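You operate a simulated robot arm through the tools that you are given. There is no shell and no other tool. Be economical: measure what you need, move in short steps, check, and stop when the job is done.

You run a simulated two-armed robot. Do the job below in one go: nothing can be reset, and whatever is moved stays where it is left.

JOB
Clean up after mixing: empty the tall jug, scrub the splash off the mat.
Fine: slurry into the waste bin, jug back; scrub pad on the orange mat, put back after; spill nothing. Set down upright: tall jug. What is to be rubbed or washed off counts as gone when no trace of it is left.

The check looks at the end state, three seconds after you hand in, the way a careful person would. Anything else that was tipped, shoved, dropped, spilled or broken makes it a failure.

ROBOT AND FRAMES
Two 7-joint arms with two-finger grippers on one trunk, on a base that drives. Base frame: it is fixed to the floor where the robot stands at the start and does not move with it; the origin is under the middle of the robot, x ahead of it, y to its left, z up; the surface under the hand at the start is at about z = 850. Readings come in mm, rad, newtons and seconds.
The left shoulder is at the start at [24, 229, 1103], the right one opposite. With the tool pointing down near the work surface each hand reaches from about 220 to 760 mm from the robot's upright axis, wherever it stands, measured 20 degrees to its own side. Places, roughly: mortar splash [500, 100, 900]. Payload 2.2 kg a hand.
The TCP of each hand is the grasp point between the finger pads, 19 mm short of the fingertips. In the tool frame z runs along the fingers and y along their closing line. Largest opening 116 mm; the body of the gripper starts 70 mm behind the TCP.
Orientation is told as [roll, pitch, yaw] about the base's x, y, z axes, in that order, counted from this pose: with the fingers straight down and closing along the base's y, the tool's x points along the base's -x, its y along +y and its z along -z.

CONTROLS
- The arms move only by the tool arm_command. It takes "left_steps", "right_steps" or both (then of equal length, played together; a hand with none holds still); each is a list of rows, each an object (a shift or turn left out is 0, a gripper value left out holds the last) with "delta_pos": the shift along the tool's x, y, z in mm, a list of three; "dr": the turn, a rotation vector about the tool's x, y, z in rad, a list of three; "claw": the opening, from 0 (shut) to 1 (fully open). In form: [{"delta_pos": [x, y, z], "dr": [rx, ry, rz], "claw": claw}, ...]. A call has 1 to 8 rows; each row shifts and turns the commanded pose from where the row before left it, along the tool's axes as they then stand. A row lasts 0.2 s, in which the tool goes at most 50 mm and 0.15 rad; a call with a longer step from one row to the next is refused whole, and so is a gripper value outside its range. A pose out of reach is approached as far as the arm can. The call stops where the force on the tool passes 90 N (or 10 N more than at its start, if that is more) or the arm is blocked; 0.2 s more then pass. Each finger halts on what it meets, pressing with about 32 N; the grip force reading is that of the motor and also rises with nothing between the fingers. The clock runs only during rows and for 0.2 s after the last one: add rows that do not move to give the fingers time. The reply holds the time, the measured pose of the TCP, the force on the tool along the base axes, the opening and the grip force, in the units named above and with some noise, with the torque about the TCP (base axes, N m) and any sound that the robot's microphone picked up.
- Cameras (640 x 400 px; columns grow to the right, rows downward): "scene" is now at [127.9, 27.2, 1273.9]; the picture's right is [0.13, -0.99, 0.01], its down [-0.58, -0.09, -0.81] and it looks along [0.80, 0.10, -0.59] (base axes); focal length 251 px, centre (320, 200). "left" rides on the left gripper at [69, 15, -97] in its tool frame; the picture's right is [-0.21, 0.98, 0.00], its down [-0.76, -0.17, -0.63] and it looks along [-0.62, -0.14, 0.77] (tool axes); focal length 251 px, centre (320, 200). "right" rides on the right gripper at [69, -15, -97] in its tool frame; the picture's right is [0.21, 0.98, 0.00], its down [-0.76, 0.17, -0.63] and it looks along [-0.62, 0.13, 0.78] (tool axes); focal length 251 px, centre (320, 200). There is no depth. A picture from a camera that has moved, and an enlarged one, comes with that camera's place and axes in the base frame and with its lens.
- capture(camera): a new picture of that camera. It takes no simulated time.
- move_column(by): slides the trunk up (or, below 0, down) by that many mm; the arms and the scene camera ride with it, the base frame stays. It gives what a move gives, with no picture.
- roll_base(legs): drives the robot by 1 to 6 legs, each [ahead, left, turn to the left] in mm, mm and rad, along the robot's own axes; the way and the turn of a leg run together, so that a leg with both is an arc; at most 1500 mm and 3.142 rad a leg. The arms and the cameras ride along, it lands a little off, and it stops where it bumps. It gives what a move gives.
- turn_head(pan, tilt): turns the head with the scene camera to pan (to the left, within 1.396 rad either way) and tilt (down, from -0.506 to 1.204), counted from straight ahead of the robot. It gives what a move gives.
- close_up(camera, box): a new picture of the part [left, top, right, bottom] of that camera's present view, enlarged. It takes no simulated time.
- hand_in(): hands the job in; it is judged then, once.

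Go step by step. Nothing tells you exact positions but the pictures and the camera data: compare them with the known pose of the tool, close in by small moves and look again before you grip or let go. The budget is 120 turns and 88 pictures, counting those below and the enlarged ones. Unless the task says otherwise, let go and move clear before handing in, and close with one line.

The tools are called after "Call:" by a JSON object that holds its "api" and its "payload". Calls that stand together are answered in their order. arm_command: Moves the arms, as the interface text tells. Its arguments: {"type":"object","properties":{"left_steps":{"type":"array"},"right_steps":{"type":"array"}},"required":[]} The other tools are called the same way: move_column (by) slides the trunk up or down; roll_base (legs) drives the base; turn_head (pan, tilt) turns the head that bears the scene camera; capture (camera) takes a picture; close_up (camera, box) takes an enlarged picture of a part of a camera's view; hand_in () hands the job in.

At the start:

```text
time: 0.0
left_ee_pos: [488.5, 445.2, 1108.2]
left_orientation: [-0.007, 0.002, 0.001]
left_force: [-0.3, 0.4, 0.1]
left_wrist_torque: [-0.03, -0.03, 0.03]
left_grip_width: 115.9
left_finger_force: 0.1
right_ee_pos: [471.8, -33.1, 1143.6]
right_orientation: [-0.005, 0.001, 0.001]
right_force: [-0.2, 0.9, -0.3]
right_wrist_torque: [-0.04, 0.01, -0.03]
right_grip_width: 116.0
right_finger_force: 0.1
trunk travel left (down, up): [-250.0, 240.0]
robot x, y, heading: [-4.2, -2.4, 0.0]
head pan, tilt: [0.131, 0.621]
```

scene: 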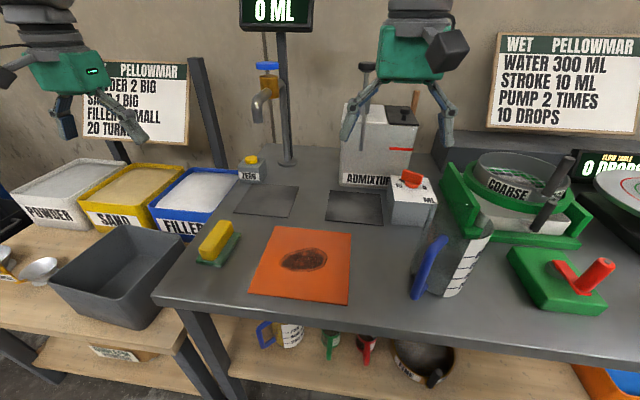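
right: 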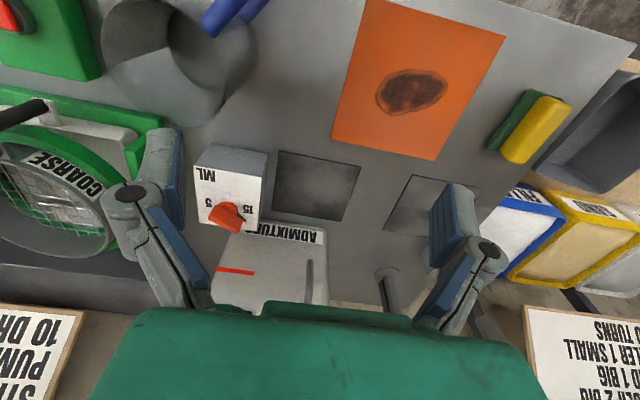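
left: 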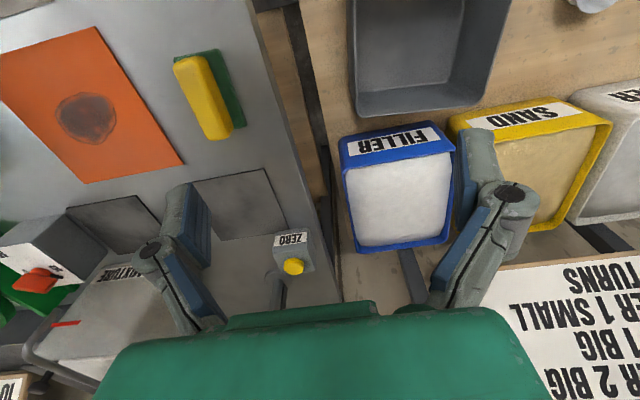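

I see an orange mat with a dark splash, a yellow/green scrub pad to its left and a blue-handled jug to its right. I still need to find the waste bin, so I look around.

Call:
{"api": "turn_head", "payload": {"pan": -0.8, "tilt": 0.8}}

Call:
{"api": "capture", "payload": {"camera": "scene"}}

Call:
{"api": "turn_head", "payload": {"pan": 0.9, "tilt": 0.8}}

Call:
{"api": "capture", "payload": {"camera": "scene"}}

Call:
{"api": "turn_head", "payload": {"pan": -0.1, "tilt": 0.9}}

Call:
{"api": "capture", "payload": {"camera": "scene"}}

```text
time: 1.2
left_ee_pos: [485.6, 421.5, 1116.6]
left_orientation: [0.013, -0.002, 0.003]
left_force: [0.0, 0.9, 0.2]
left_wrist_torque: [0.0, 0.0, 0.0]
left_grip_width: 115.9
left_finger_force: 0.0
right_ee_pos: [467.6, -56.1, 1146.6]
right_orientation: [0.013, -0.002, 0.0]
right_force: [-0.1, -0.1, 0.1]
right_wrist_torque: [0.05, -0.02, -0.05]
right_grip_width: 116.1
right_finger_force: 0.0
trunk travel left (down, up): [-250.0, 240.0]
robot x, y, heading: [-1.9, -0.7, 0.002]
head pan, tilt: [-0.799, 0.799]
```

```text
84 pictures are left
camera scene: at [97.1, -67.7, 1258.8], right [-0.72, -0.7, 0.0], down [-0.5, 0.52, -0.69], along [0.48, -0.49, -0.72], focal length 251 px, centre (320, 200)
```

scene: 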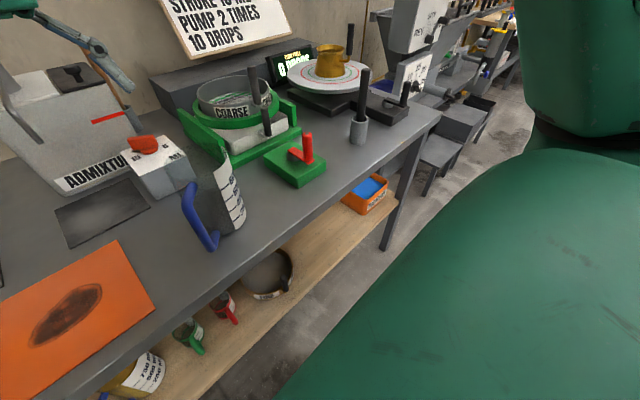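

```text
time: 3.0
left_ee_pos: [485.3, 425.6, 1116.5]
left_orientation: [0.012, -0.002, 0.001]
left_force: [-0.3, -0.3, -0.9]
left_wrist_torque: [0.0, -0.03, -0.01]
left_grip_width: 115.9
left_finger_force: 0.1
right_ee_pos: [469.1, -52.4, 1145.5]
right_orientation: [0.01, -0.003, 0.001]
right_force: [-0.8, 0.0, 0.0]
right_wrist_torque: [0.05, 0.0, 0.01]
right_grip_width: 115.7
right_finger_force: 0.1
trunk travel left (down, up): [-250.0, 240.0]
robot x, y, heading: [4.8, 0.4, 0.002]
head pan, tilt: [0.901, 0.799]
```

```text
83 pictures are left
camera scene: at [91.0, 56.6, 1259.7], right [0.78, -0.62, -0.01], down [-0.45, -0.56, -0.7], along [0.43, 0.55, -0.72], focal length 251 px, centre (320, 200)
```

scene: 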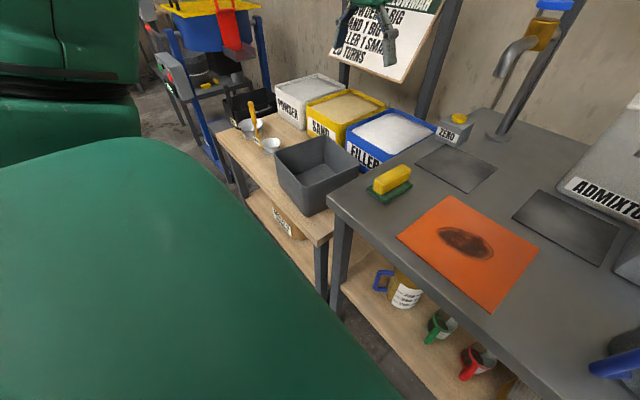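

```text
time: 4.2
left_ee_pos: [484.5, 440.8, 1111.5]
left_orientation: [-0.001, -0.002, 0.005]
left_force: [-0.9, -0.2, -0.3]
left_wrist_torque: [-0.03, -0.01, 0.0]
left_grip_width: 116.2
left_finger_force: 0.1
right_ee_pos: [469.5, -37.1, 1145.0]
right_orientation: [0.0, -0.003, 0.002]
right_force: [-0.2, 0.0, -0.3]
right_wrist_torque: [0.01, 0.02, -0.01]
right_grip_width: 116.1
right_finger_force: 0.1
trunk travel left (down, up): [-250.0, 240.0]
robot x, y, heading: [0.8, 1.2, -0.001]
head pan, tilt: [-0.099, 0.901]
```

```text
82 pictures are left
camera scene: at [116.0, 3.6, 1251.3], right [-0.1, -1.0, 0.01], down [-0.78, 0.07, -0.62], along [0.62, -0.07, -0.79], focal length 251 px, centre (320, 200)
```

scene: 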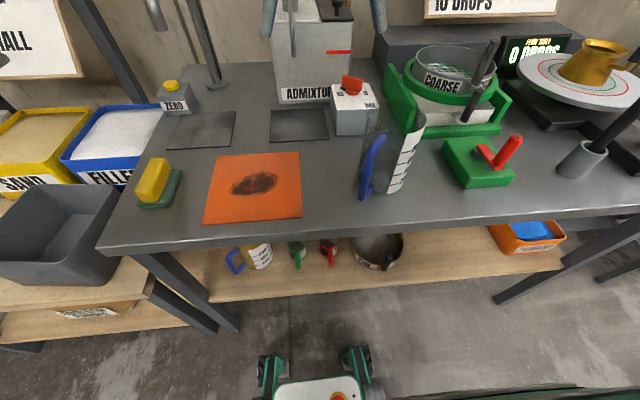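

I haven't seen a bin labelled waste yet. I'll enlarge the candidates: the grey tub, the box under the left bench, and the orange box on the right.

Call:
{"api": "close_up", "payload": {"camera": "scene", "box": [0, 180, 240, 330]}}

Call:
{"api": "close_up", "payload": {"camera": "scene", "box": [340, 100, 600, 270]}}

Call:
{"api": "turn_head", "payload": {"pan": -1.396, "tilt": 0.5}}

Call:
{"api": "capture", "payload": {"camera": "scene"}}

Call:
{"api": "turn_head", "payload": {"pan": 1.396, "tilt": 0.5}}

Call:
{"api": "capture", "payload": {"camera": "scene"}}

```text
2.67 times, centred on (120, 255) of scene
camera zoom: at [116.0, 3.6, 1251.3], right [-0.1, -1.0, 0.01], down [-0.78, 0.07, -0.62], along [0.62, -0.07, -0.79], focal length 670 px, centre (853, 53)
```

zoom: 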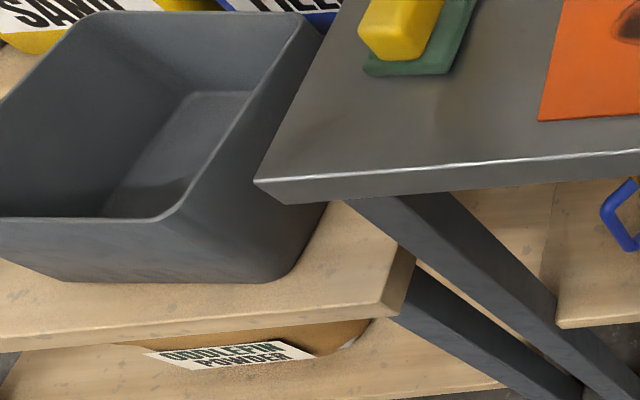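

```text
2.35 times, centred on (470, 185) of scene
camera zoom: at [116.0, 3.6, 1251.3], right [-0.1, -1.0, 0.01], down [-0.78, 0.07, -0.62], along [0.62, -0.07, -0.79], focal length 591 px, centre (-33, 235)
```

zoom: 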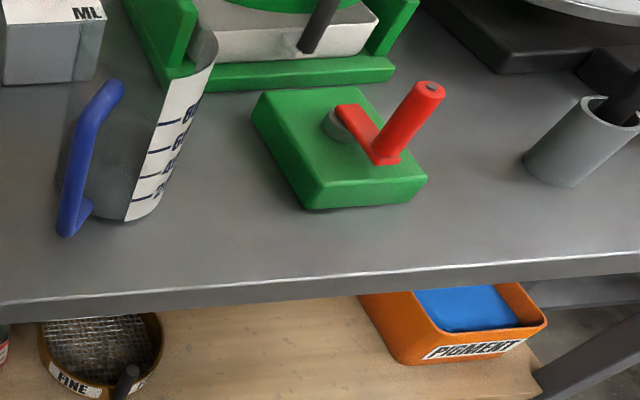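

```text
time: 5.7
left_ee_pos: [486.1, 431.0, 1114.4]
left_orientation: [0.005, -0.002, 0.002]
left_force: [0.4, -0.8, 0.0]
left_wrist_torque: [-0.02, 0.0, 0.03]
left_grip_width: 116.1
left_finger_force: 0.0
right_ee_pos: [469.6, -45.0, 1145.0]
right_orientation: [0.006, 0.0, 0.003]
right_force: [-0.2, 0.1, 0.2]
right_wrist_torque: [0.01, 0.0, 0.05]
right_grip_width: 116.0
right_finger_force: 0.1
trunk travel left (down, up): [-250.0, 240.0]
robot x, y, heading: [0.8, 1.4, -0.001]
head pan, tilt: [-1.396, 0.499]
```

```text
79 pictures are left
camera scene: at [56.9, -88.7, 1285.3], right [-0.98, -0.17, 0.0], down [-0.09, 0.47, -0.88], along [0.15, -0.86, -0.48], focal length 251 px, centre (320, 200)
```

scene: 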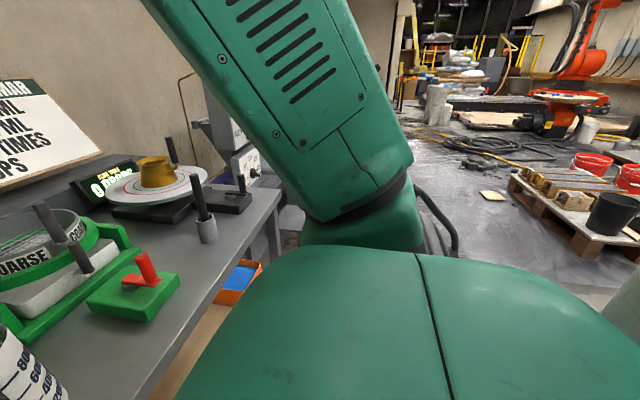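

```text
time: 8.1
left_ee_pos: [484.4, 433.9, 1113.9]
left_orientation: [0.002, -0.003, 0.002]
left_force: [-0.4, -0.4, -0.1]
left_wrist_torque: [0.02, 0.03, 0.01]
left_grip_width: 115.9
left_finger_force: 0.0
right_ee_pos: [468.9, -43.6, 1145.8]
right_orientation: [0.005, -0.002, 0.002]
right_force: [0.2, -0.4, 0.4]
right_wrist_torque: [0.0, 0.01, 0.01]
right_grip_width: 115.9
right_finger_force: 0.1
trunk travel left (down, up): [-250.0, 240.0]
robot x, y, heading: [2.8, 2.4, -0.004]
head pan, tilt: [1.396, 0.499]
```

```text
78 pictures are left
camera scene: at [56.7, 93.4, 1285.2], right [0.98, -0.17, 0.0], down [-0.09, -0.47, -0.88], along [0.15, 0.86, -0.48], focal length 251 px, centre (320, 200)
```

scene: 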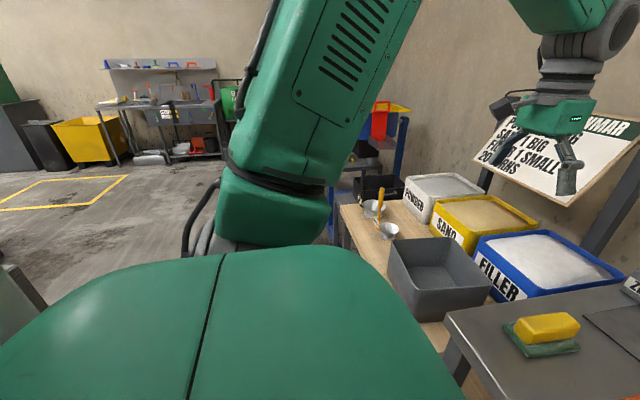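

Far to the left there's a yellow tub and a dark bin, and a black box stands beyond the left bench. I zoom in on them.

Call:
{"api": "close_up", "payload": {"camera": "scene", "box": [0, 50, 240, 200]}}

Call:
{"api": "close_up", "payload": {"camera": "scene", "box": [320, 90, 520, 260]}}

```text
2.67 times, centred on (120, 125) of scene
camera zoom: at [56.7, 93.4, 1285.2], right [0.98, -0.17, 0.0], down [-0.09, -0.47, -0.88], along [0.15, 0.86, -0.48], focal length 670 px, centre (853, 400)
```

zoom: 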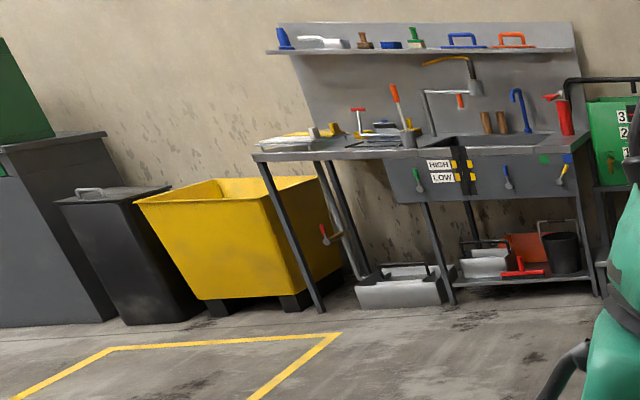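

```text
2.35 times, centred on (420, 175) of scene
camera zoom: at [56.7, 93.4, 1285.2], right [0.98, -0.17, 0.0], down [-0.09, -0.47, -0.88], along [0.15, 0.86, -0.48], focal length 591 px, centre (85, 259)
```

zoom: 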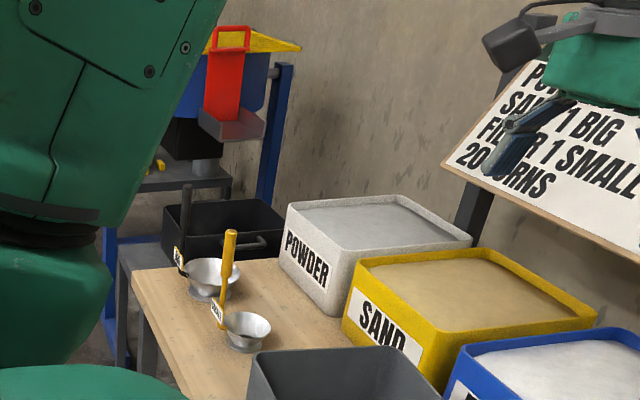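

The bin isn't clearly identified yet, so I turn the robot a little to see behind it.

Call:
{"api": "roll_base", "payload": {"legs": [[-150, 0, 0], [0, 0, 0.7]]}}

Call:
{"api": "capture", "payload": {"camera": "scene"}}

```text
time: 11.4
left_ee_pos: [-61.9, 644.6, 1113.8]
left_orientation: [0.005, -0.001, 0.709]
left_force: [0.6, -0.7, -0.3]
left_wrist_torque: [0.0, 0.0, -0.01]
left_grip_width: 116.0
left_finger_force: 0.1
right_ee_pos: [236.8, 272.2, 1145.6]
right_orientation: [0.005, -0.002, 0.709]
right_force: [0.0, 0.6, 0.0]
right_wrist_torque: [0.02, -0.02, -0.01]
right_grip_width: 115.8
right_finger_force: 0.0
trunk travel left (down, up): [-250.0, 240.0]
robot x, y, heading: [-151.1, -0.9, 0.711]
head pan, tilt: [1.396, 0.499]
```

```text
75 pictures are left
camera scene: at [-166.8, 108.5, 1285.3], right [0.86, 0.51, 0.0], down [0.24, -0.41, -0.88], along [-0.45, 0.75, -0.48], focal length 251 px, centre (320, 200)
```

scene: 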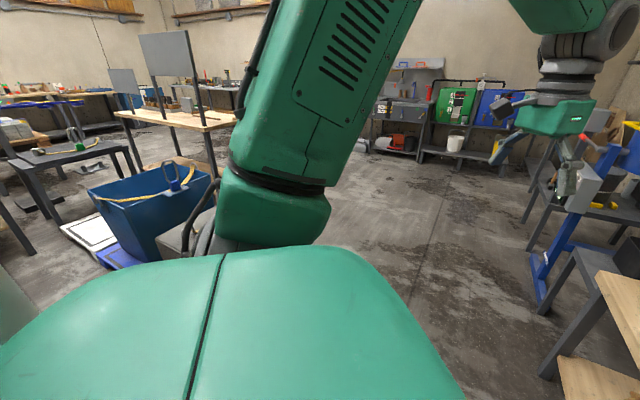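

A big blue bin stands behind the robot on the left. I zoom in on it and look further round.

Call:
{"api": "close_up", "payload": {"camera": "scene", "box": [0, 90, 240, 280]}}

Call:
{"api": "roll_base", "payload": {"legs": [[0, 0, 0.8]]}}

Call:
{"api": "capture", "payload": {"camera": "scene"}}

```text
2.11 times, centred on (120, 185) of scene
camera zoom: at [-166.8, 108.5, 1285.3], right [0.86, 0.51, 0.0], down [0.24, -0.41, -0.88], along [-0.45, 0.75, -0.48], focal length 529 px, centre (741, 232)
```

zoom: 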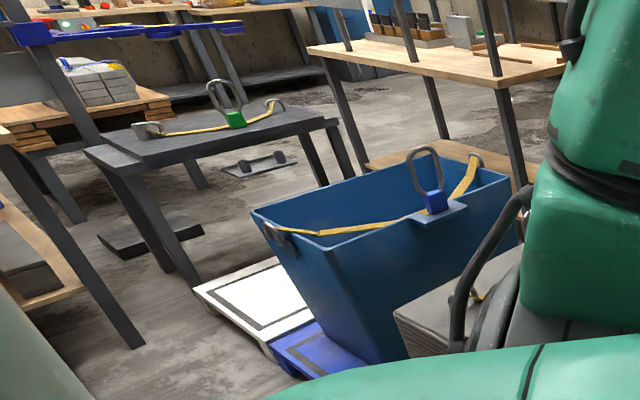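

```text
time: 13.9
left_ee_pos: [-546.4, 513.2, 1115.6]
left_orientation: [0.006, -0.005, 1.503]
left_force: [-0.8, 0.5, -0.1]
left_wrist_torque: [-0.01, -0.02, 0.01]
left_grip_width: 116.1
left_finger_force: 0.0
right_ee_pos: [-70.7, 462.2, 1146.5]
right_orientation: [0.005, -0.005, 1.503]
right_force: [0.0, -0.3, 0.9]
right_wrist_torque: [0.0, -0.03, -0.01]
right_grip_width: 115.9
right_finger_force: 0.0
trunk travel left (down, up): [-250.0, 240.0]
robot x, y, heading: [-151.7, -1.4, 1.502]
head pan, tilt: [1.396, 0.499]
```

```text
73 pictures are left
camera scene: at [-238.8, 66.1, 1285.3], right [0.24, 0.97, 0.0], down [0.47, -0.12, -0.88], along [-0.85, 0.21, -0.48], focal length 251 px, centre (320, 200)
```

scene: 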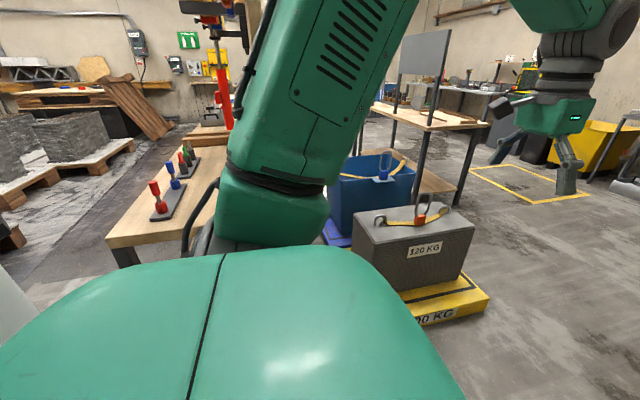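

That area is a lifting station, not a waste bin. I keep looking behind, and also check the left direction.

Call:
{"api": "turn_head", "payload": {"pan": 0.0, "tilt": 0.5}}

Call:
{"api": "capture", "payload": {"camera": "scene"}}

Call:
{"api": "roll_base", "payload": {"legs": [[0, 0, 1.6]]}}

Call:
{"api": "capture", "payload": {"camera": "scene"}}

Call:
{"api": "turn_head", "payload": {"pan": 1.2, "tilt": 0.5}}

Call:
{"api": "capture", "payload": {"camera": "scene"}}

```text
time: 15.4
left_ee_pos: [-546.5, 510.8, 1116.2]
left_orientation: [0.004, -0.007, 1.502]
left_force: [-0.5, 0.5, -0.1]
left_wrist_torque: [0.02, -0.01, 0.01]
left_grip_width: 116.2
left_finger_force: 0.1
right_ee_pos: [-71.6, 460.6, 1148.3]
right_orientation: [0.005, -0.007, 1.503]
right_force: [0.6, -0.1, -0.3]
right_wrist_torque: [-0.02, 0.0, 0.04]
right_grip_width: 116.0
right_finger_force: 0.1
trunk travel left (down, up): [-250.0, 240.0]
robot x, y, heading: [-149.2, -1.4, 1.501]
head pan, tilt: [0.0, 0.499]
```

```text
72 pictures are left
camera scene: at [-145.0, 135.0, 1285.1], right [1.0, -0.07, 0.0], down [-0.03, -0.48, -0.88], along [0.06, 0.87, -0.48], focal length 251 px, centre (320, 200)
```

scene: 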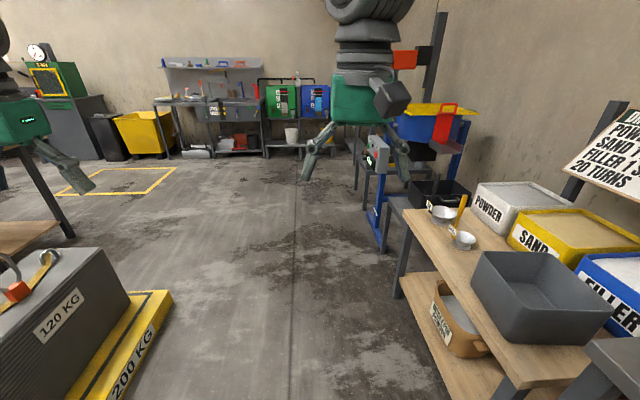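

```text
time: 19.7
left_ee_pos: [-646.8, -410.9, 1117.8]
left_orientation: [0.006, -0.006, 3.103]
left_force: [-1.0, 0.1, 0.2]
left_wrist_torque: [-0.01, -0.01, 0.0]
left_grip_width: 116.0
left_finger_force: 0.0
right_ee_pos: [-610.3, 64.9, 1148.0]
right_orientation: [0.006, -0.007, 3.103]
right_force: [-0.2, -0.1, -0.3]
right_wrist_torque: [-0.02, 0.03, -0.01]
right_grip_width: 116.0
right_finger_force: 0.1
trunk travel left (down, up): [-250.0, 240.0]
robot x, y, heading: [-149.7, 0.5, 3.101]
head pan, tilt: [0.0, 0.499]
```

```text
71 pictures are left
camera scene: at [-285.7, 4.1, 1285.1], right [0.04, 1.0, 0.0], down [0.48, -0.02, -0.88], along [-0.88, 0.03, -0.48], focal length 251 px, centre (320, 200)
```

scene: 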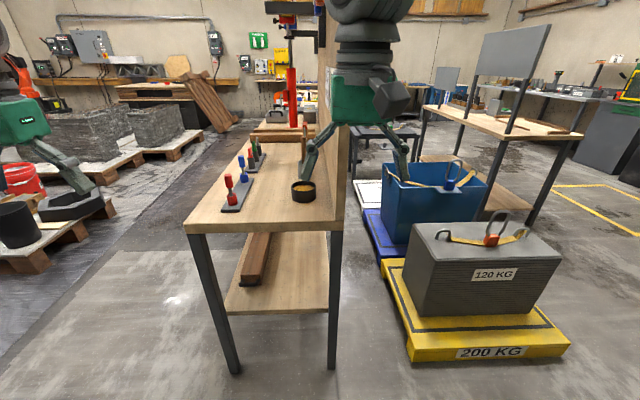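

```text
time: 21.1
left_ee_pos: [-644.6, -409.0, 1118.0]
left_orientation: [0.007, -0.009, 3.104]
left_force: [0.2, -1.1, 0.0]
left_wrist_torque: [0.03, -0.01, -0.03]
left_grip_width: 116.0
left_finger_force: 0.0
right_ee_pos: [-608.8, 67.6, 1149.6]
right_orientation: [0.006, -0.01, 3.105]
right_force: [-0.5, 0.1, -0.6]
right_wrist_torque: [-0.02, 0.02, -0.02]
right_grip_width: 115.9
right_finger_force: 0.0
trunk travel left (down, up): [-250.0, 240.0]
robot x, y, heading: [-150.7, 3.5, 3.105]
head pan, tilt: [1.201, 0.499]
```

```text
70 pictures are left
camera scene: at [-230.9, -83.1, 1285.2], right [-0.92, 0.4, 0.0], down [0.19, 0.44, -0.88], along [-0.35, -0.8, -0.48], focal length 251 px, centre (320, 200)
```

scene: 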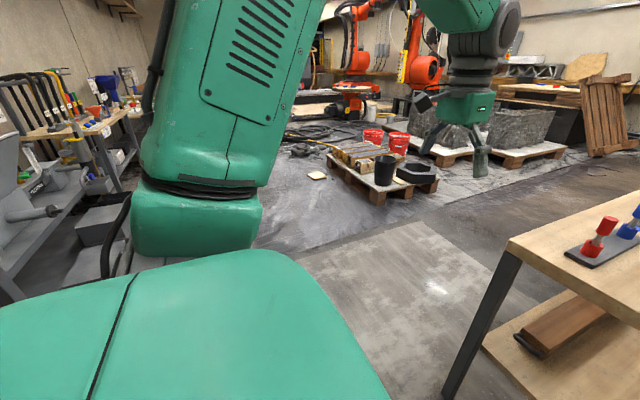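

No waste bin here either. I continue round to look at the right side of the main bench.

Call:
{"api": "roll_base", "payload": {"legs": [[0, 0, 1.8]]}}

Call:
{"api": "turn_head", "payload": {"pan": 0.0, "tilt": 0.6}}

Call:
{"api": "capture", "payload": {"camera": "scene"}}

Call:
{"api": "turn_head", "payload": {"pan": 0.5, "tilt": 0.6}}

Call:
{"api": "capture", "payload": {"camera": "scene"}}

```text
time: 25.8
left_ee_pos: [363.2, -383.5, 1118.5]
left_orientation: [0.008, -0.008, -1.375]
left_force: [0.1, 0.2, 0.0]
left_wrist_torque: [0.01, -0.01, 0.0]
left_grip_width: 116.0
left_finger_force: 0.0
right_ee_pos: [-108.1, -460.8, 1149.9]
right_orientation: [0.007, -0.012, -1.373]
right_force: [0.1, -0.1, -0.5]
right_wrist_torque: [0.02, -0.02, -0.02]
right_grip_width: 116.1
right_finger_force: 0.0
trunk travel left (down, up): [-250.0, 240.0]
robot x, y, heading: [-147.9, 4.9, -1.372]
head pan, tilt: [1.201, 0.499]
```

```text
time: 27.2
left_ee_pos: [362.6, -380.9, 1120.9]
left_orientation: [0.007, -0.013, -1.373]
left_force: [-0.1, -0.1, -0.1]
left_wrist_torque: [-0.01, 0.0, -0.02]
left_grip_width: 115.8
left_finger_force: 0.2
right_ee_pos: [-108.6, -457.0, 1150.2]
right_orientation: [0.008, -0.011, -1.375]
right_force: [-0.2, -0.3, 0.4]
right_wrist_torque: [0.02, 0.01, 0.01]
right_grip_width: 116.0
right_finger_force: 0.1
trunk travel left (down, up): [-250.0, 240.0]
robot x, y, heading: [-151.1, 1.3, -1.375]
head pan, tilt: [0.0, 0.6]
```

```text
69 pictures are left
camera scene: at [-124.1, -127.0, 1276.1], right [-0.98, -0.2, 0.0], down [-0.11, 0.56, -0.82], along [0.16, -0.81, -0.57], focal length 251 px, centre (320, 200)
```

scene: 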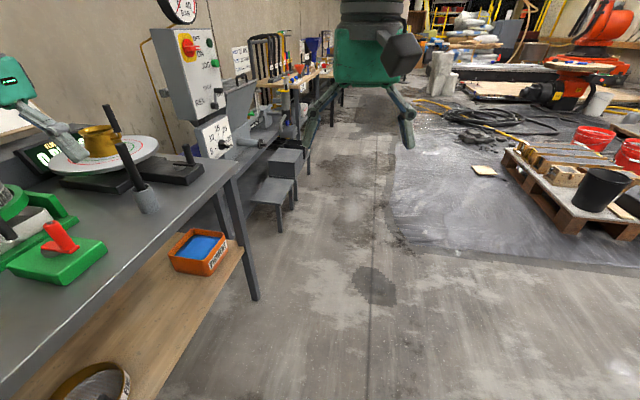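

```text
time: 28.2
left_ee_pos: [363.2, -381.5, 1120.4]
left_orientation: [0.008, -0.013, -1.371]
left_force: [0.9, -0.2, -0.5]
left_wrist_torque: [0.02, 0.01, 0.0]
left_grip_width: 116.1
left_finger_force: 0.0
right_ee_pos: [-108.9, -458.2, 1149.9]
right_orientation: [0.007, -0.011, -1.373]
right_force: [0.4, 0.3, -0.3]
right_wrist_torque: [-0.01, 0.0, 0.01]
right_grip_width: 116.2
right_finger_force: 0.2
trunk travel left (down, up): [-250.0, 240.0]
robot x, y, heading: [-150.0, -0.0, -1.374]
head pan, tilt: [0.499, 0.6]
```

```text
68 pictures are left
camera scene: at [-84.8, -108.2, 1276.0], right [-0.77, -0.64, 0.0], down [-0.36, 0.44, -0.82], along [0.53, -0.63, -0.57], focal length 251 px, centre (320, 200)
```

scene: 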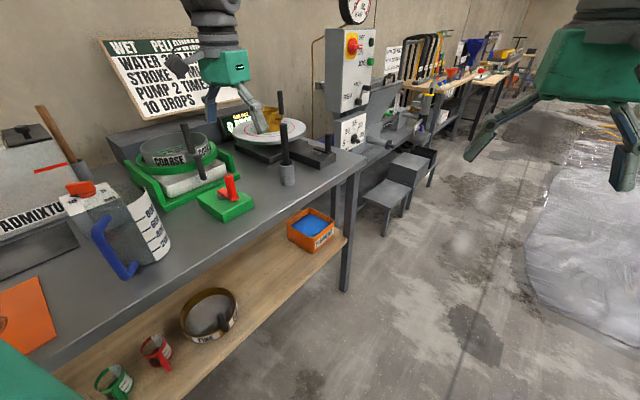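

Nothing labelled waste on this side. I turn back toward the left bench to inspect the grey tub and black box more closely.

Call:
{"api": "roll_base", "payload": {"legs": [[0, 0, 2.5], [200, 0, 0]]}}

Call:
{"api": "turn_head", "payload": {"pan": -0.1, "tilt": 0.6}}

Call:
{"api": "capture", "payload": {"camera": "scene"}}

Call:
{"api": "close_up", "payload": {"camera": "scene", "box": [160, 60, 400, 220]}}

```text
time: 35.6
left_ee_pos: [-217.7, 798.0, 1120.8]
left_orientation: [0.009, -0.009, 1.09]
left_force: [0.1, 0.1, 0.9]
left_wrist_torque: [0.0, 0.05, -0.01]
left_grip_width: 116.1
left_finger_force: 0.1
right_ee_pos: [197.8, 561.4, 1150.0]
right_orientation: [0.008, -0.011, 1.09]
right_force: [-0.4, 0.4, -0.1]
right_wrist_torque: [-0.02, -0.05, -0.01]
right_grip_width: 116.0
right_finger_force: 0.1
trunk travel left (down, up): [-250.0, 240.0]
robot x, y, heading: [-57.7, 178.5, 1.092]
head pan, tilt: [0.499, 0.6]
```

```text
time: 36.6
left_ee_pos: [-219.6, 795.0, 1121.1]
left_orientation: [0.01, -0.014, 1.091]
left_force: [-0.4, 0.1, 0.7]
left_wrist_torque: [0.01, -0.03, 0.03]
left_grip_width: 115.9
left_finger_force: 0.1
right_ee_pos: [195.7, 558.9, 1151.3]
right_orientation: [0.009, -0.014, 1.092]
right_force: [-0.4, -0.4, 1.0]
right_wrist_torque: [-0.02, 0.0, -0.01]
right_grip_width: 115.9
right_finger_force: 0.0
trunk travel left (down, up): [-250.0, 240.0]
robot x, y, heading: [-61.1, 177.7, 1.091]
head pan, tilt: [-0.099, 0.6]
```

```text
67 pictures are left
camera scene: at [5.8, 290.2, 1276.1], right [0.84, -0.55, 0.0], down [-0.31, -0.48, -0.82], along [0.45, 0.69, -0.57], focal length 251 px, centre (320, 200)
```

scene: 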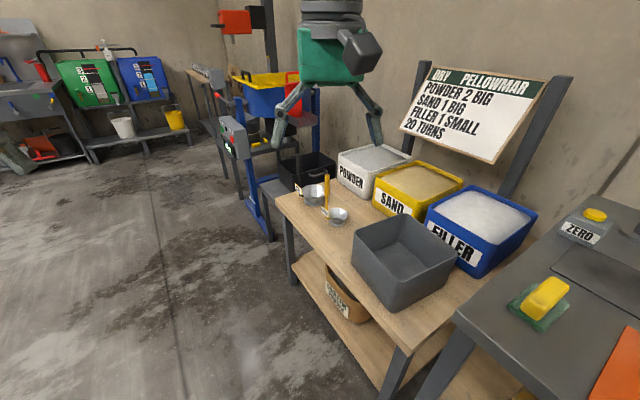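

```text
2.50 times, centred on (280, 140) of scene
camera zoom: at [5.8, 290.2, 1276.1], right [0.84, -0.55, 0.0], down [-0.31, -0.48, -0.82], along [0.45, 0.69, -0.57], focal length 628 px, centre (420, 350)
```

zoom: 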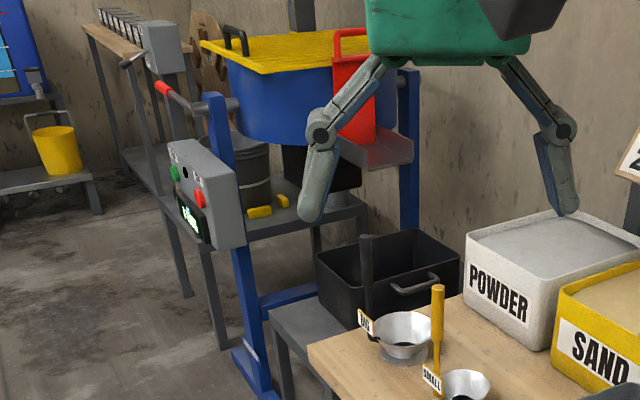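

The mixer station lies beyond the left bench. I go closer to read any label on the black crate and on the other side of the grey tub.

Call:
{"api": "roll_base", "payload": {"legs": [[0, 0, 0.48], [550, 0, 0], [0, 0, -0.8]]}}

Call:
{"api": "turn_head", "payload": {"pan": -0.2, "tilt": 0.7}}

Call:
{"api": "capture", "payload": {"camera": "scene"}}

```text
time: 43.2
left_ee_pos: [-27.9, 1363.7, 1121.8]
left_orientation: [0.007, -0.012, 0.781]
left_force: [-0.3, -0.3, 0.2]
left_wrist_torque: [0.01, -0.02, 0.01]
left_grip_width: 116.1
left_finger_force: 0.0
right_ee_pos: [295.7, 1012.1, 1151.8]
right_orientation: [0.007, -0.014, 0.78]
right_force: [0.0, 0.6, -1.0]
right_wrist_torque: [0.0, -0.01, 0.02]
right_grip_width: 116.1
right_finger_force: 0.1
trunk travel left (down, up): [-250.0, 240.0]
robot x, y, heading: [-64.2, 729.1, 0.779]
head pan, tilt: [-0.099, 0.6]
```

```text
time: 43.9
left_ee_pos: [-29.2, 1361.1, 1122.4]
left_orientation: [0.009, -0.016, 0.782]
left_force: [-0.4, 0.8, -0.4]
left_wrist_torque: [0.0, -0.02, -0.03]
left_grip_width: 116.0
left_finger_force: 0.0
right_ee_pos: [294.4, 1009.1, 1154.3]
right_orientation: [0.008, -0.015, 0.779]
right_force: [0.9, -0.2, 0.3]
right_wrist_torque: [-0.01, -0.01, -0.04]
right_grip_width: 116.3
right_finger_force: 0.0
trunk travel left (down, up): [-250.0, 240.0]
robot x, y, heading: [-63.3, 722.8, 0.777]
head pan, tilt: [-0.201, 0.7]
```

```text
65 pictures are left
camera scene: at [34.4, 804.2, 1267.5], right [0.55, -0.84, 0.0], down [-0.54, -0.35, -0.76], along [0.64, 0.42, -0.65], focal length 251 px, centre (320, 200)
```

scene: 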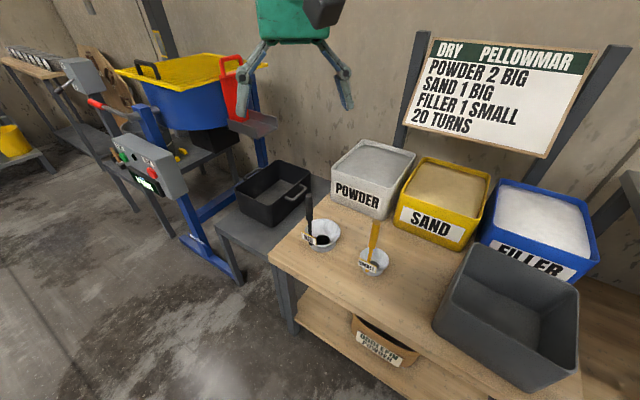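

Here the black pan with handles is the mixer's pan. The plain, handle-less grey tub next to the wet table looks like the waste bin; I take a closer look.

Call:
{"api": "close_up", "payload": {"camera": "scene", "box": [400, 220, 640, 400]}}

Call:
{"api": "close_up", "payload": {"camera": "scene", "box": [200, 130, 340, 260]}}

```text
2.22 times, centred on (520, 310) of scene
camera zoom: at [34.4, 804.2, 1267.5], right [0.55, -0.84, 0.0], down [-0.54, -0.35, -0.76], along [0.64, 0.42, -0.65], focal length 558 px, centre (-124, -44)
```

zoom: 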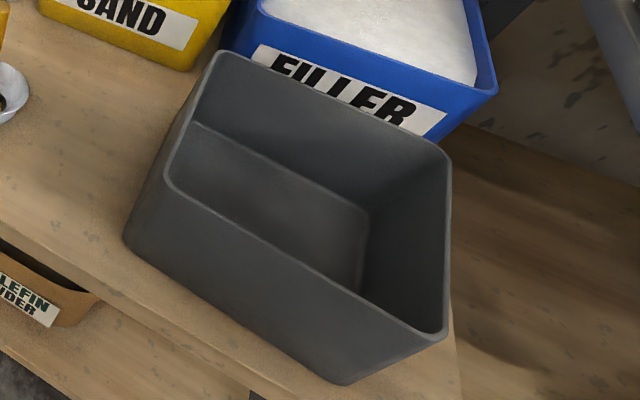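

```text
3.08 times, centred on (270, 195) of scene
camera zoom: at [34.4, 804.2, 1267.5], right [0.55, -0.84, 0.0], down [-0.54, -0.35, -0.76], along [0.64, 0.42, -0.65], focal length 773 px, centre (474, 215)
```

zoom: 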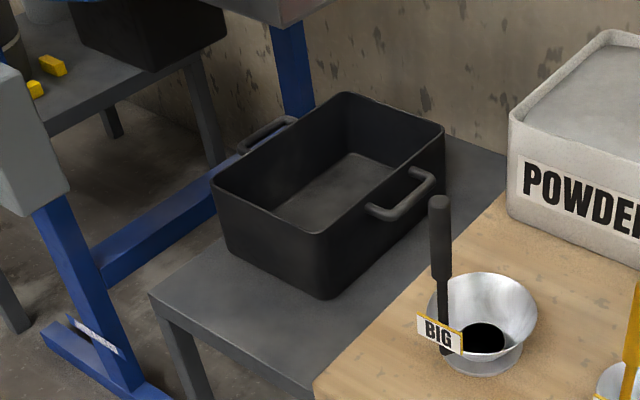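

I take the grey tub as the waste bin. I drive back to the main bench.

Call:
{"api": "roll_base", "payload": {"legs": [[0, 0, 0.794], [-720, 0, 0], [0, 0, -1.571]]}}

Call:
{"api": "turn_head", "payload": {"pan": 0.0, "tilt": 0.85}}

Call:
{"api": "capture", "payload": {"camera": "scene"}}

```text
time: 53.7
left_ee_pos: [400.7, 445.4, 1121.7]
left_orientation: [0.008, -0.016, 0.01]
left_force: [-0.4, -0.4, 0.3]
left_wrist_torque: [-0.05, -0.03, -0.01]
left_grip_width: 116.0
left_finger_force: 0.1
right_ee_pos: [389.3, -31.7, 1152.4]
right_orientation: [0.009, -0.016, 0.011]
right_force: [-0.5, 1.2, 0.8]
right_wrist_torque: [-0.01, -0.01, -0.02]
right_grip_width: 116.1
right_finger_force: 0.0
trunk travel left (down, up): [-250.0, 240.0]
robot x, y, heading: [-67.2, 13.3, 0.011]
head pan, tilt: [-0.201, 0.7]
```

```text
time: 54.4
left_ee_pos: [399.2, 444.8, 1124.1]
left_orientation: [0.009, -0.018, 0.011]
left_force: [0.0, 0.5, -0.7]
left_wrist_torque: [0.01, 0.0, 0.02]
left_grip_width: 116.1
left_finger_force: 0.0
right_ee_pos: [385.1, -32.8, 1152.9]
right_orientation: [0.008, -0.019, 0.011]
right_force: [0.0, 0.5, 0.3]
right_wrist_torque: [-0.01, 0.0, 0.01]
right_grip_width: 116.1
right_finger_force: 0.0
trunk travel left (down, up): [-250.0, 240.0]
robot x, y, heading: [-67.3, 11.4, 0.009]
head pan, tilt: [0.0, 0.85]
```

```text
62 pictures are left
camera scene: at [53.7, 16.6, 1255.3], right [0.01, -1.0, 0.0], down [-0.75, -0.01, -0.66], along [0.66, 0.0, -0.75], focal length 251 px, centre (320, 200)
```

scene: 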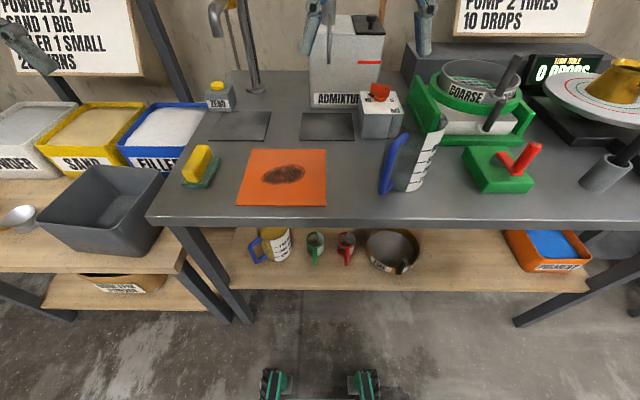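

Both jugs have blue handles. I compare the one on the table and the one on the shelf.

Call:
{"api": "close_up", "payload": {"camera": "scene", "box": [340, 80, 480, 220]}}

Call:
{"api": "close_up", "payload": {"camera": "scene", "box": [230, 210, 430, 290]}}

Call:
{"api": "capture", "payload": {"camera": "right"}}

```text
2.86 times, centred on (410, 150) of scene
camera zoom: at [53.7, 16.6, 1255.3], right [0.01, -1.0, 0.0], down [-0.75, -0.01, -0.66], along [0.66, 0.0, -0.75], focal length 718 px, centre (63, 343)
```

zoom: 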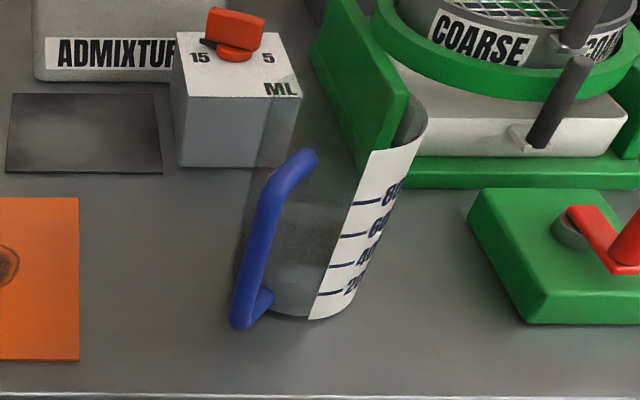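

```text
3.20 times, centred on (330, 250) of scene
camera zoom: at [53.7, 16.6, 1255.3], right [0.01, -1.0, 0.0], down [-0.75, -0.01, -0.66], along [0.66, 0.0, -0.75], focal length 804 px, centre (288, 40)
```

zoom: 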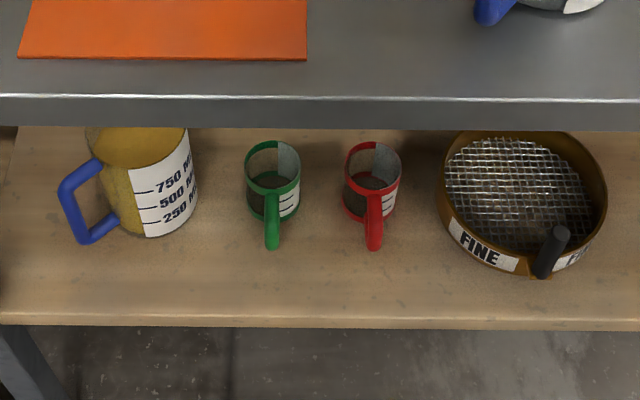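

```text
59 pictures are left
camera right: at [315.5, -50.3, 1249.2], right [-0.23, 0.97, 0.01], down [0.74, 0.17, 0.65], along [0.63, 0.15, -0.76], focal length 251 px, centre (320, 200)
```

right: 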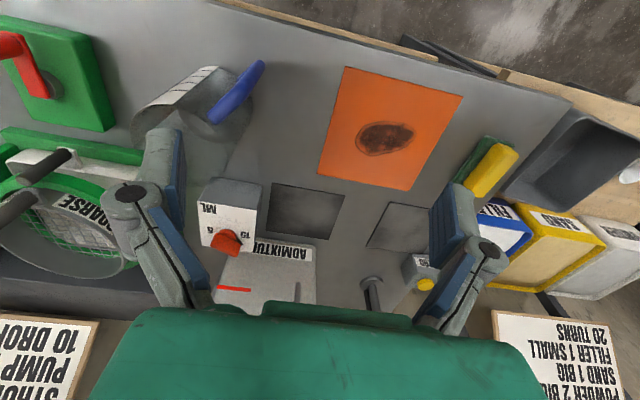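

The clear, blue-handled jug on the table is the tall jug, about (485,-165), with its handle pointing toward me and to the left. I'll grip it with the right hand from its right-front side, so I move the base right and turn it left.

Call:
{"api": "roll_base", "payload": {"legs": [[0, -450, 0], [0, 0, 0.7]]}}

Call:
{"api": "turn_head", "payload": {"pan": -0.15, "tilt": 0.8}}

Call:
{"api": "capture", "payload": {"camera": "scene"}}

Call:
{"api": "capture", "payload": {"camera": "right"}}

```text
time: 59.0
left_ee_pos: [3.2, 199.5, 1120.7]
left_orientation: [0.004, -0.019, 0.724]
left_force: [0.7, 0.2, 0.0]
left_wrist_torque: [0.02, -0.02, 0.0]
left_grip_width: 116.1
left_finger_force: 0.1
right_ee_pos: [306.2, -170.4, 1153.3]
right_orientation: [0.005, -0.02, 0.723]
right_force: [-0.4, 0.5, 0.1]
right_wrist_torque: [-0.07, -0.02, 0.01]
right_grip_width: 116.4
right_finger_force: 0.1
trunk travel left (down, up): [-250.0, 240.0]
robot x, y, heading: [-57.6, -436.3, 0.721]
head pan, tilt: [0.0, 0.85]
```

```text
time: 59.7
left_ee_pos: [3.8, 193.1, 1124.2]
left_orientation: [0.008, -0.02, 0.725]
left_force: [0.1, 0.2, 0.1]
left_wrist_torque: [0.0, -0.02, 0.03]
left_grip_width: 116.1
left_finger_force: 0.2
right_ee_pos: [307.2, -175.7, 1153.4]
right_orientation: [0.009, -0.022, 0.724]
right_force: [-0.1, 0.7, 0.1]
right_wrist_torque: [-0.03, 0.02, -0.05]
right_grip_width: 116.2
right_finger_force: 0.1
trunk travel left (down, up): [-250.0, 240.0]
robot x, y, heading: [-62.6, -434.0, 0.719]
head pan, tilt: [-0.15, 0.799]
```

```text
58 pictures are left
camera scene: at [32.7, -358.9, 1259.3], right [0.54, -0.84, 0.0], down [-0.6, -0.39, -0.69], along [0.59, 0.37, -0.72], focal length 251 px, centre (320, 200)
```

scene: 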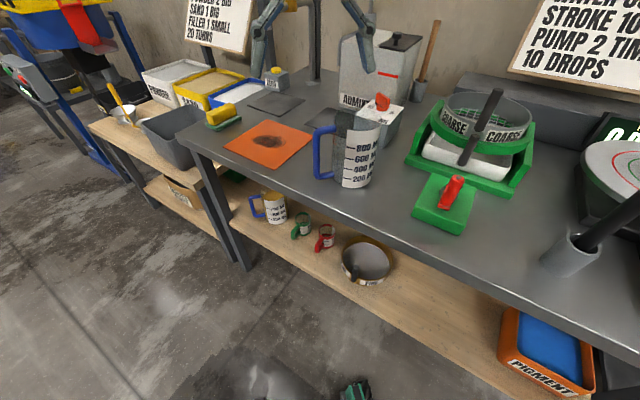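

```text
57 pictures are left
camera right: at [264.1, -234.6, 1250.0], right [-0.81, 0.59, 0.0], down [0.45, 0.61, 0.65], along [0.38, 0.53, -0.76], focal length 251 px, centre (320, 200)
```

right: 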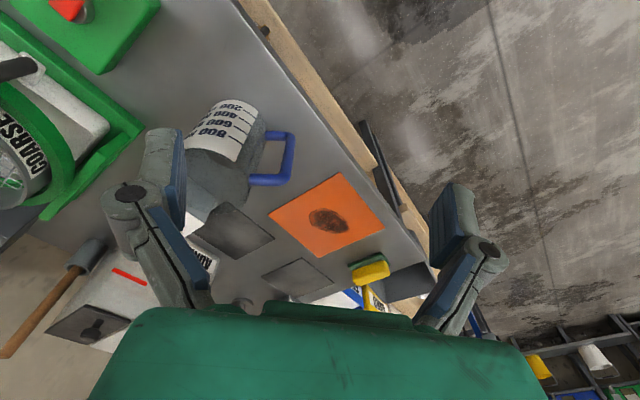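

Call:
{"api": "close_up", "payload": {"camera": "scene", "box": [295, 95, 395, 200]}}

Call:
{"api": "close_up", "payload": {"camera": "right", "box": [130, 70, 310, 210]}}

```text
3.81 times, centred on (345, 148) of scene
camera zoom: at [32.7, -358.9, 1259.3], right [0.54, -0.84, 0.0], down [-0.6, -0.39, -0.69], along [0.59, 0.37, -0.72], focal length 957 px, centre (225, 400)
```

zoom: 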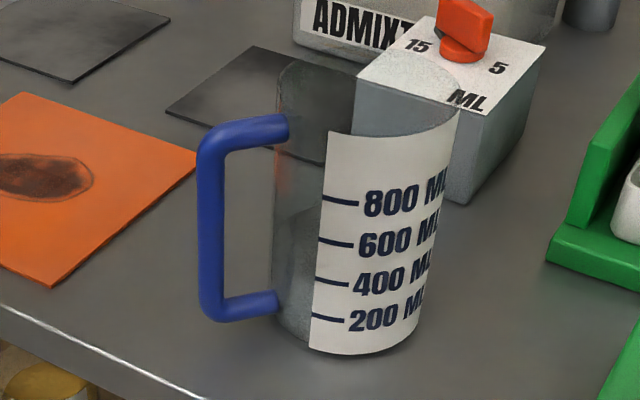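

```text
2.86 times, centred on (220, 140) of right
camera zoom: at [264.1, -234.6, 1250.0], right [-0.81, 0.59, 0.0], down [0.45, 0.61, 0.65], along [0.38, 0.53, -0.76], focal length 718 px, centre (606, 371)
```

zoom: 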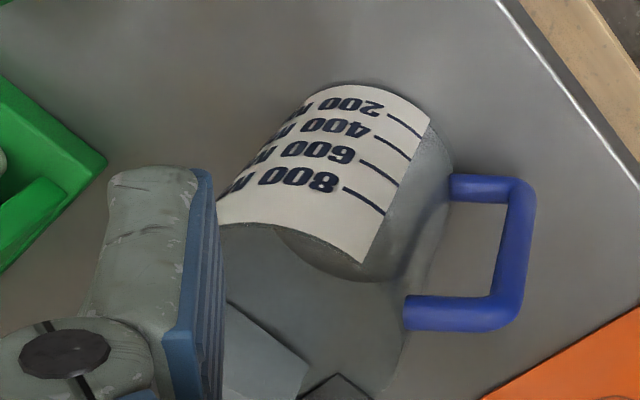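

The jug stands at about (484,-170), radius 47, rim z≈990, with its handle at bearing ~124°, so my present hand yaw passes clear of it. I pitch the right hand to 30° below horizontal, then test that a pouring roll is reachable before gripping anything.

Call:
{"api": "arm_command", "payload": {"right_steps": [{"dr": [0, -0.15, 0]}, {"dr": [0, -0.15, 0]}, {"dr": [0, -0.15, 0]}, {"dr": [0, -0.15, 0]}, {"dr": [0, -0.15, 0]}, {"dr": [0, -0.15, 0]}, {"dr": [0, -0.13, 0]}]}}

Call:
{"api": "arm_command", "payload": {"right_steps": [{"dr": [-0.07, 0, 0.13]}, {"dr": [-0.07, 0, 0.13]}, {"dr": [-0.07, 0, 0.13]}, {"dr": [-0.07, 0, 0.13]}, {"dr": [-0.07, 0, 0.13]}, {"dr": [-0.07, 0, 0.13]}, {"dr": [-0.07, 0, 0.13]}, {"dr": [-0.07, 0, 0.13]}]}}

Call:
{"api": "arm_command", "payload": {"right_steps": [{"dr": [-0.07, 0, 0.13]}, {"dr": [-0.07, 0, 0.13]}, {"dr": [-0.07, 0, 0.13]}, {"dr": [-0.07, 0, 0.13]}, {"dr": [-0.07, 0, 0.13]}, {"dr": [-0.07, 0, 0.13]}, {"dr": [-0.07, 0, 0.13]}, {"dr": [-0.07, 0, 0.13]}]}}

```text
time: 61.3
left_ee_pos: [6.6, 191.2, 1126.5]
left_orientation: [0.012, -0.021, 0.724]
left_force: [0.3, 0.0, 0.4]
left_wrist_torque: [0.01, 0.0, 0.01]
left_grip_width: 115.8
left_finger_force: 0.1
right_ee_pos: [309.1, -179.3, 1153.4]
right_orientation: [0.022, -1.052, 0.705]
right_force: [-0.3, -0.4, 0.5]
right_wrist_torque: [-0.01, -0.02, -0.01]
right_grip_width: 116.2
right_finger_force: 0.1
trunk travel left (down, up): [-250.0, 240.0]
robot x, y, heading: [-60.7, -435.6, 0.719]
head pan, tilt: [-0.15, 0.799]
```

```text
time: 63.1
left_ee_pos: [10.3, 189.2, 1126.3]
left_orientation: [0.011, -0.019, 0.721]
left_force: [-0.2, 0.6, 0.6]
left_wrist_torque: [0.0, 0.05, 0.01]
left_grip_width: 116.0
left_finger_force: 0.0
right_ee_pos: [312.1, -179.9, 1155.4]
right_orientation: [1.362, -0.314, -0.318]
right_force: [-0.2, -0.7, 0.1]
right_wrist_torque: [0.0, 0.03, 0.04]
right_grip_width: 116.0
right_finger_force: 0.0
trunk travel left (down, up): [-250.0, 240.0]
robot x, y, heading: [-57.6, -433.2, 0.72]
head pan, tilt: [-0.15, 0.799]
```

```text
time: 65.1
left_ee_pos: [8.1, 190.9, 1122.8]
left_orientation: [0.002, -0.017, 0.715]
left_force: [0.7, 1.1, -0.5]
left_wrist_torque: [-0.09, 0.04, -0.01]
left_grip_width: 115.9
left_finger_force: 0.0
right_ee_pos: [333.6, -278.4, 1361.4]
right_orientation: [2.014, 0.455, -0.22]
right_force: [0.8, 0.8, -0.5]
right_wrist_torque: [0.03, -0.03, 0.0]
right_grip_width: 115.8
right_finger_force: 0.1
right hand out of reach, approached as far as the arm can: row 3, 4, 5, 6, 7, 8
trunk travel left (down, up): [-250.0, 240.0]
robot x, y, heading: [-61.4, -443.5, 0.707]
head pan, tilt: [-0.15, 0.799]
stopped in row 8 (right hand): the arm was blocked; the commanded pose is now the measured one
```

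The positive roll runs out at about 85–100°. I roll back and test the other ways.

Call:
{"api": "arm_command", "payload": {"right_steps": [{"dr": [0.07, 0, -0.13]}, {"dr": [0.07, 0, -0.13]}, {"dr": [0.07, 0, -0.13]}, {"dr": [0.07, 0, -0.13]}, {"dr": [0.07, 0, -0.13]}, {"dr": [0.07, 0, -0.13]}, {"dr": [0.07, 0, -0.13]}, {"dr": [0.07, 0, -0.13]}]}}

```text
time: 66.9
left_ee_pos: [20.7, 184.5, 1125.7]
left_orientation: [0.019, -0.013, 0.715]
left_force: [0.5, 0.0, 0.2]
left_wrist_torque: [0.01, -0.01, 0.02]
left_grip_width: 115.9
left_finger_force: 0.1
right_ee_pos: [353.4, -277.2, 1339.2]
right_orientation: [1.375, -0.528, -0.322]
right_force: [0.9, 0.7, 0.2]
right_wrist_torque: [-0.03, 0.01, 0.0]
right_grip_width: 116.1
right_finger_force: 0.0
trunk travel left (down, up): [-250.0, 240.0]
robot x, y, heading: [-61.0, -437.4, 0.709]
head pan, tilt: [-0.15, 0.799]
```

Call:
{"api": "arm_command", "payload": {"right_steps": [{"dr": [0.07, 0, -0.13]}, {"dr": [0.07, 0, -0.13]}, {"dr": [0.07, 0, -0.13]}, {"dr": [0.07, 0, -0.13]}, {"dr": [0.07, 0, -0.13]}, {"dr": [0.07, 0, -0.13]}, {"dr": [0.07, 0, -0.13]}]}}

```text
time: 68.7
left_ee_pos: [5.5, 197.6, 1117.5]
left_orientation: [-0.001, -0.017, 0.718]
left_force: [-0.3, -0.2, -0.6]
left_wrist_torque: [-0.05, -0.09, 0.02]
left_grip_width: 116.3
left_finger_force: 0.1
right_ee_pos: [334.8, -258.0, 1342.0]
right_orientation: [-0.095, -1.165, 0.813]
right_force: [-1.3, 0.8, -0.9]
right_wrist_torque: [-0.02, -0.04, -0.12]
right_grip_width: 116.1
right_finger_force: 0.0
trunk travel left (down, up): [-250.0, 240.0]
robot x, y, heading: [-59.7, -439.2, 0.713]
head pan, tilt: [-0.15, 0.799]
stopped in row 7 (right hand): the arm was blocked; the commanded pose is now the measured one
```

Call:
{"api": "arm_command", "payload": {"right_steps": [{"delta_pos": [41, 0, 18]}, {"delta_pos": [41, 0, 18]}, {"delta_pos": [41, 0, 18]}, {"delta_pos": [41, 0, 18]}]}}

Call:
{"api": "arm_command", "payload": {"right_steps": [{"dr": [0.06, 0, -0.135]}, {"dr": [0.06, 0, -0.135]}, {"dr": [0.06, 0, -0.135]}, {"dr": [0.06, 0, -0.135]}, {"dr": [0.06, 0, -0.135]}, {"dr": [0.06, 0, -0.135]}, {"dr": [0.06, 0, -0.135]}, {"dr": [0.06, 0, -0.135]}]}}

Call:
{"api": "arm_command", "payload": {"right_steps": [{"dr": [0.06, 0, -0.135]}, {"dr": [0.06, 0, -0.135]}, {"dr": [0.06, 0, -0.135]}, {"dr": [0.06, 0, -0.135]}, {"dr": [0.06, 0, -0.135]}, {"dr": [0.06, 0, -0.135]}, {"dr": [0.06, 0, -0.135]}, {"dr": [0.06, 0, -0.135]}]}}

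```text
time: 69.9
left_ee_pos: [17.5, 180.0, 1127.2]
left_orientation: [0.018, -0.019, 0.718]
left_force: [-0.2, -1.3, -0.4]
left_wrist_torque: [0.01, 0.01, 0.0]
left_grip_width: 116.2
left_finger_force: 0.1
right_ee_pos: [349.2, -280.8, 1163.3]
right_orientation: [-0.038, -1.17, 0.761]
right_force: [-0.6, 0.1, 0.6]
right_wrist_torque: [0.03, -0.02, 0.0]
right_grip_width: 115.7
right_finger_force: 0.0
trunk travel left (down, up): [-250.0, 240.0]
robot x, y, heading: [-64.8, -439.8, 0.718]
head pan, tilt: [-0.15, 0.799]
stopped in row 4 (right hand): the arm was blocked; the commanded pose is now the measured one
```

```text
time: 71.7
left_ee_pos: [28.1, 169.1, 1132.3]
left_orientation: [0.029, -0.018, 0.714]
left_force: [2.0, -1.5, 0.0]
left_wrist_torque: [0.06, 0.09, -0.03]
left_grip_width: 116.2
left_finger_force: 0.0
right_ee_pos: [363.1, -291.7, 1161.3]
right_orientation: [-1.425, -0.357, 1.852]
right_force: [0.9, -1.3, -1.3]
right_wrist_torque: [0.01, -0.01, 0.1]
right_grip_width: 116.1
right_finger_force: 0.1
trunk travel left (down, up): [-250.0, 240.0]
robot x, y, heading: [-60.5, -436.4, 0.714]
head pan, tilt: [-0.15, 0.799]
```

```text
time: 73.7
left_ee_pos: [19.7, 176.8, 1129.7]
left_orientation: [0.021, -0.022, 0.716]
left_force: [-0.2, -0.9, -0.2]
left_wrist_torque: [0.01, -0.01, 0.0]
left_grip_width: 115.8
left_finger_force: 0.0
right_ee_pos: [360.5, -289.5, 1167.1]
right_orientation: [-1.976, 0.688, 1.699]
right_force: [-0.2, 0.2, -0.7]
right_wrist_torque: [-0.01, -0.04, -0.04]
right_grip_width: 116.0
right_finger_force: 0.2
trunk travel left (down, up): [-250.0, 240.0]
robot x, y, heading: [-60.7, -442.6, 0.71]
head pan, tilt: [-0.15, 0.799]
stopped in row 8 (right hand): the arm was blocked; the commanded pose is now the measured one
```

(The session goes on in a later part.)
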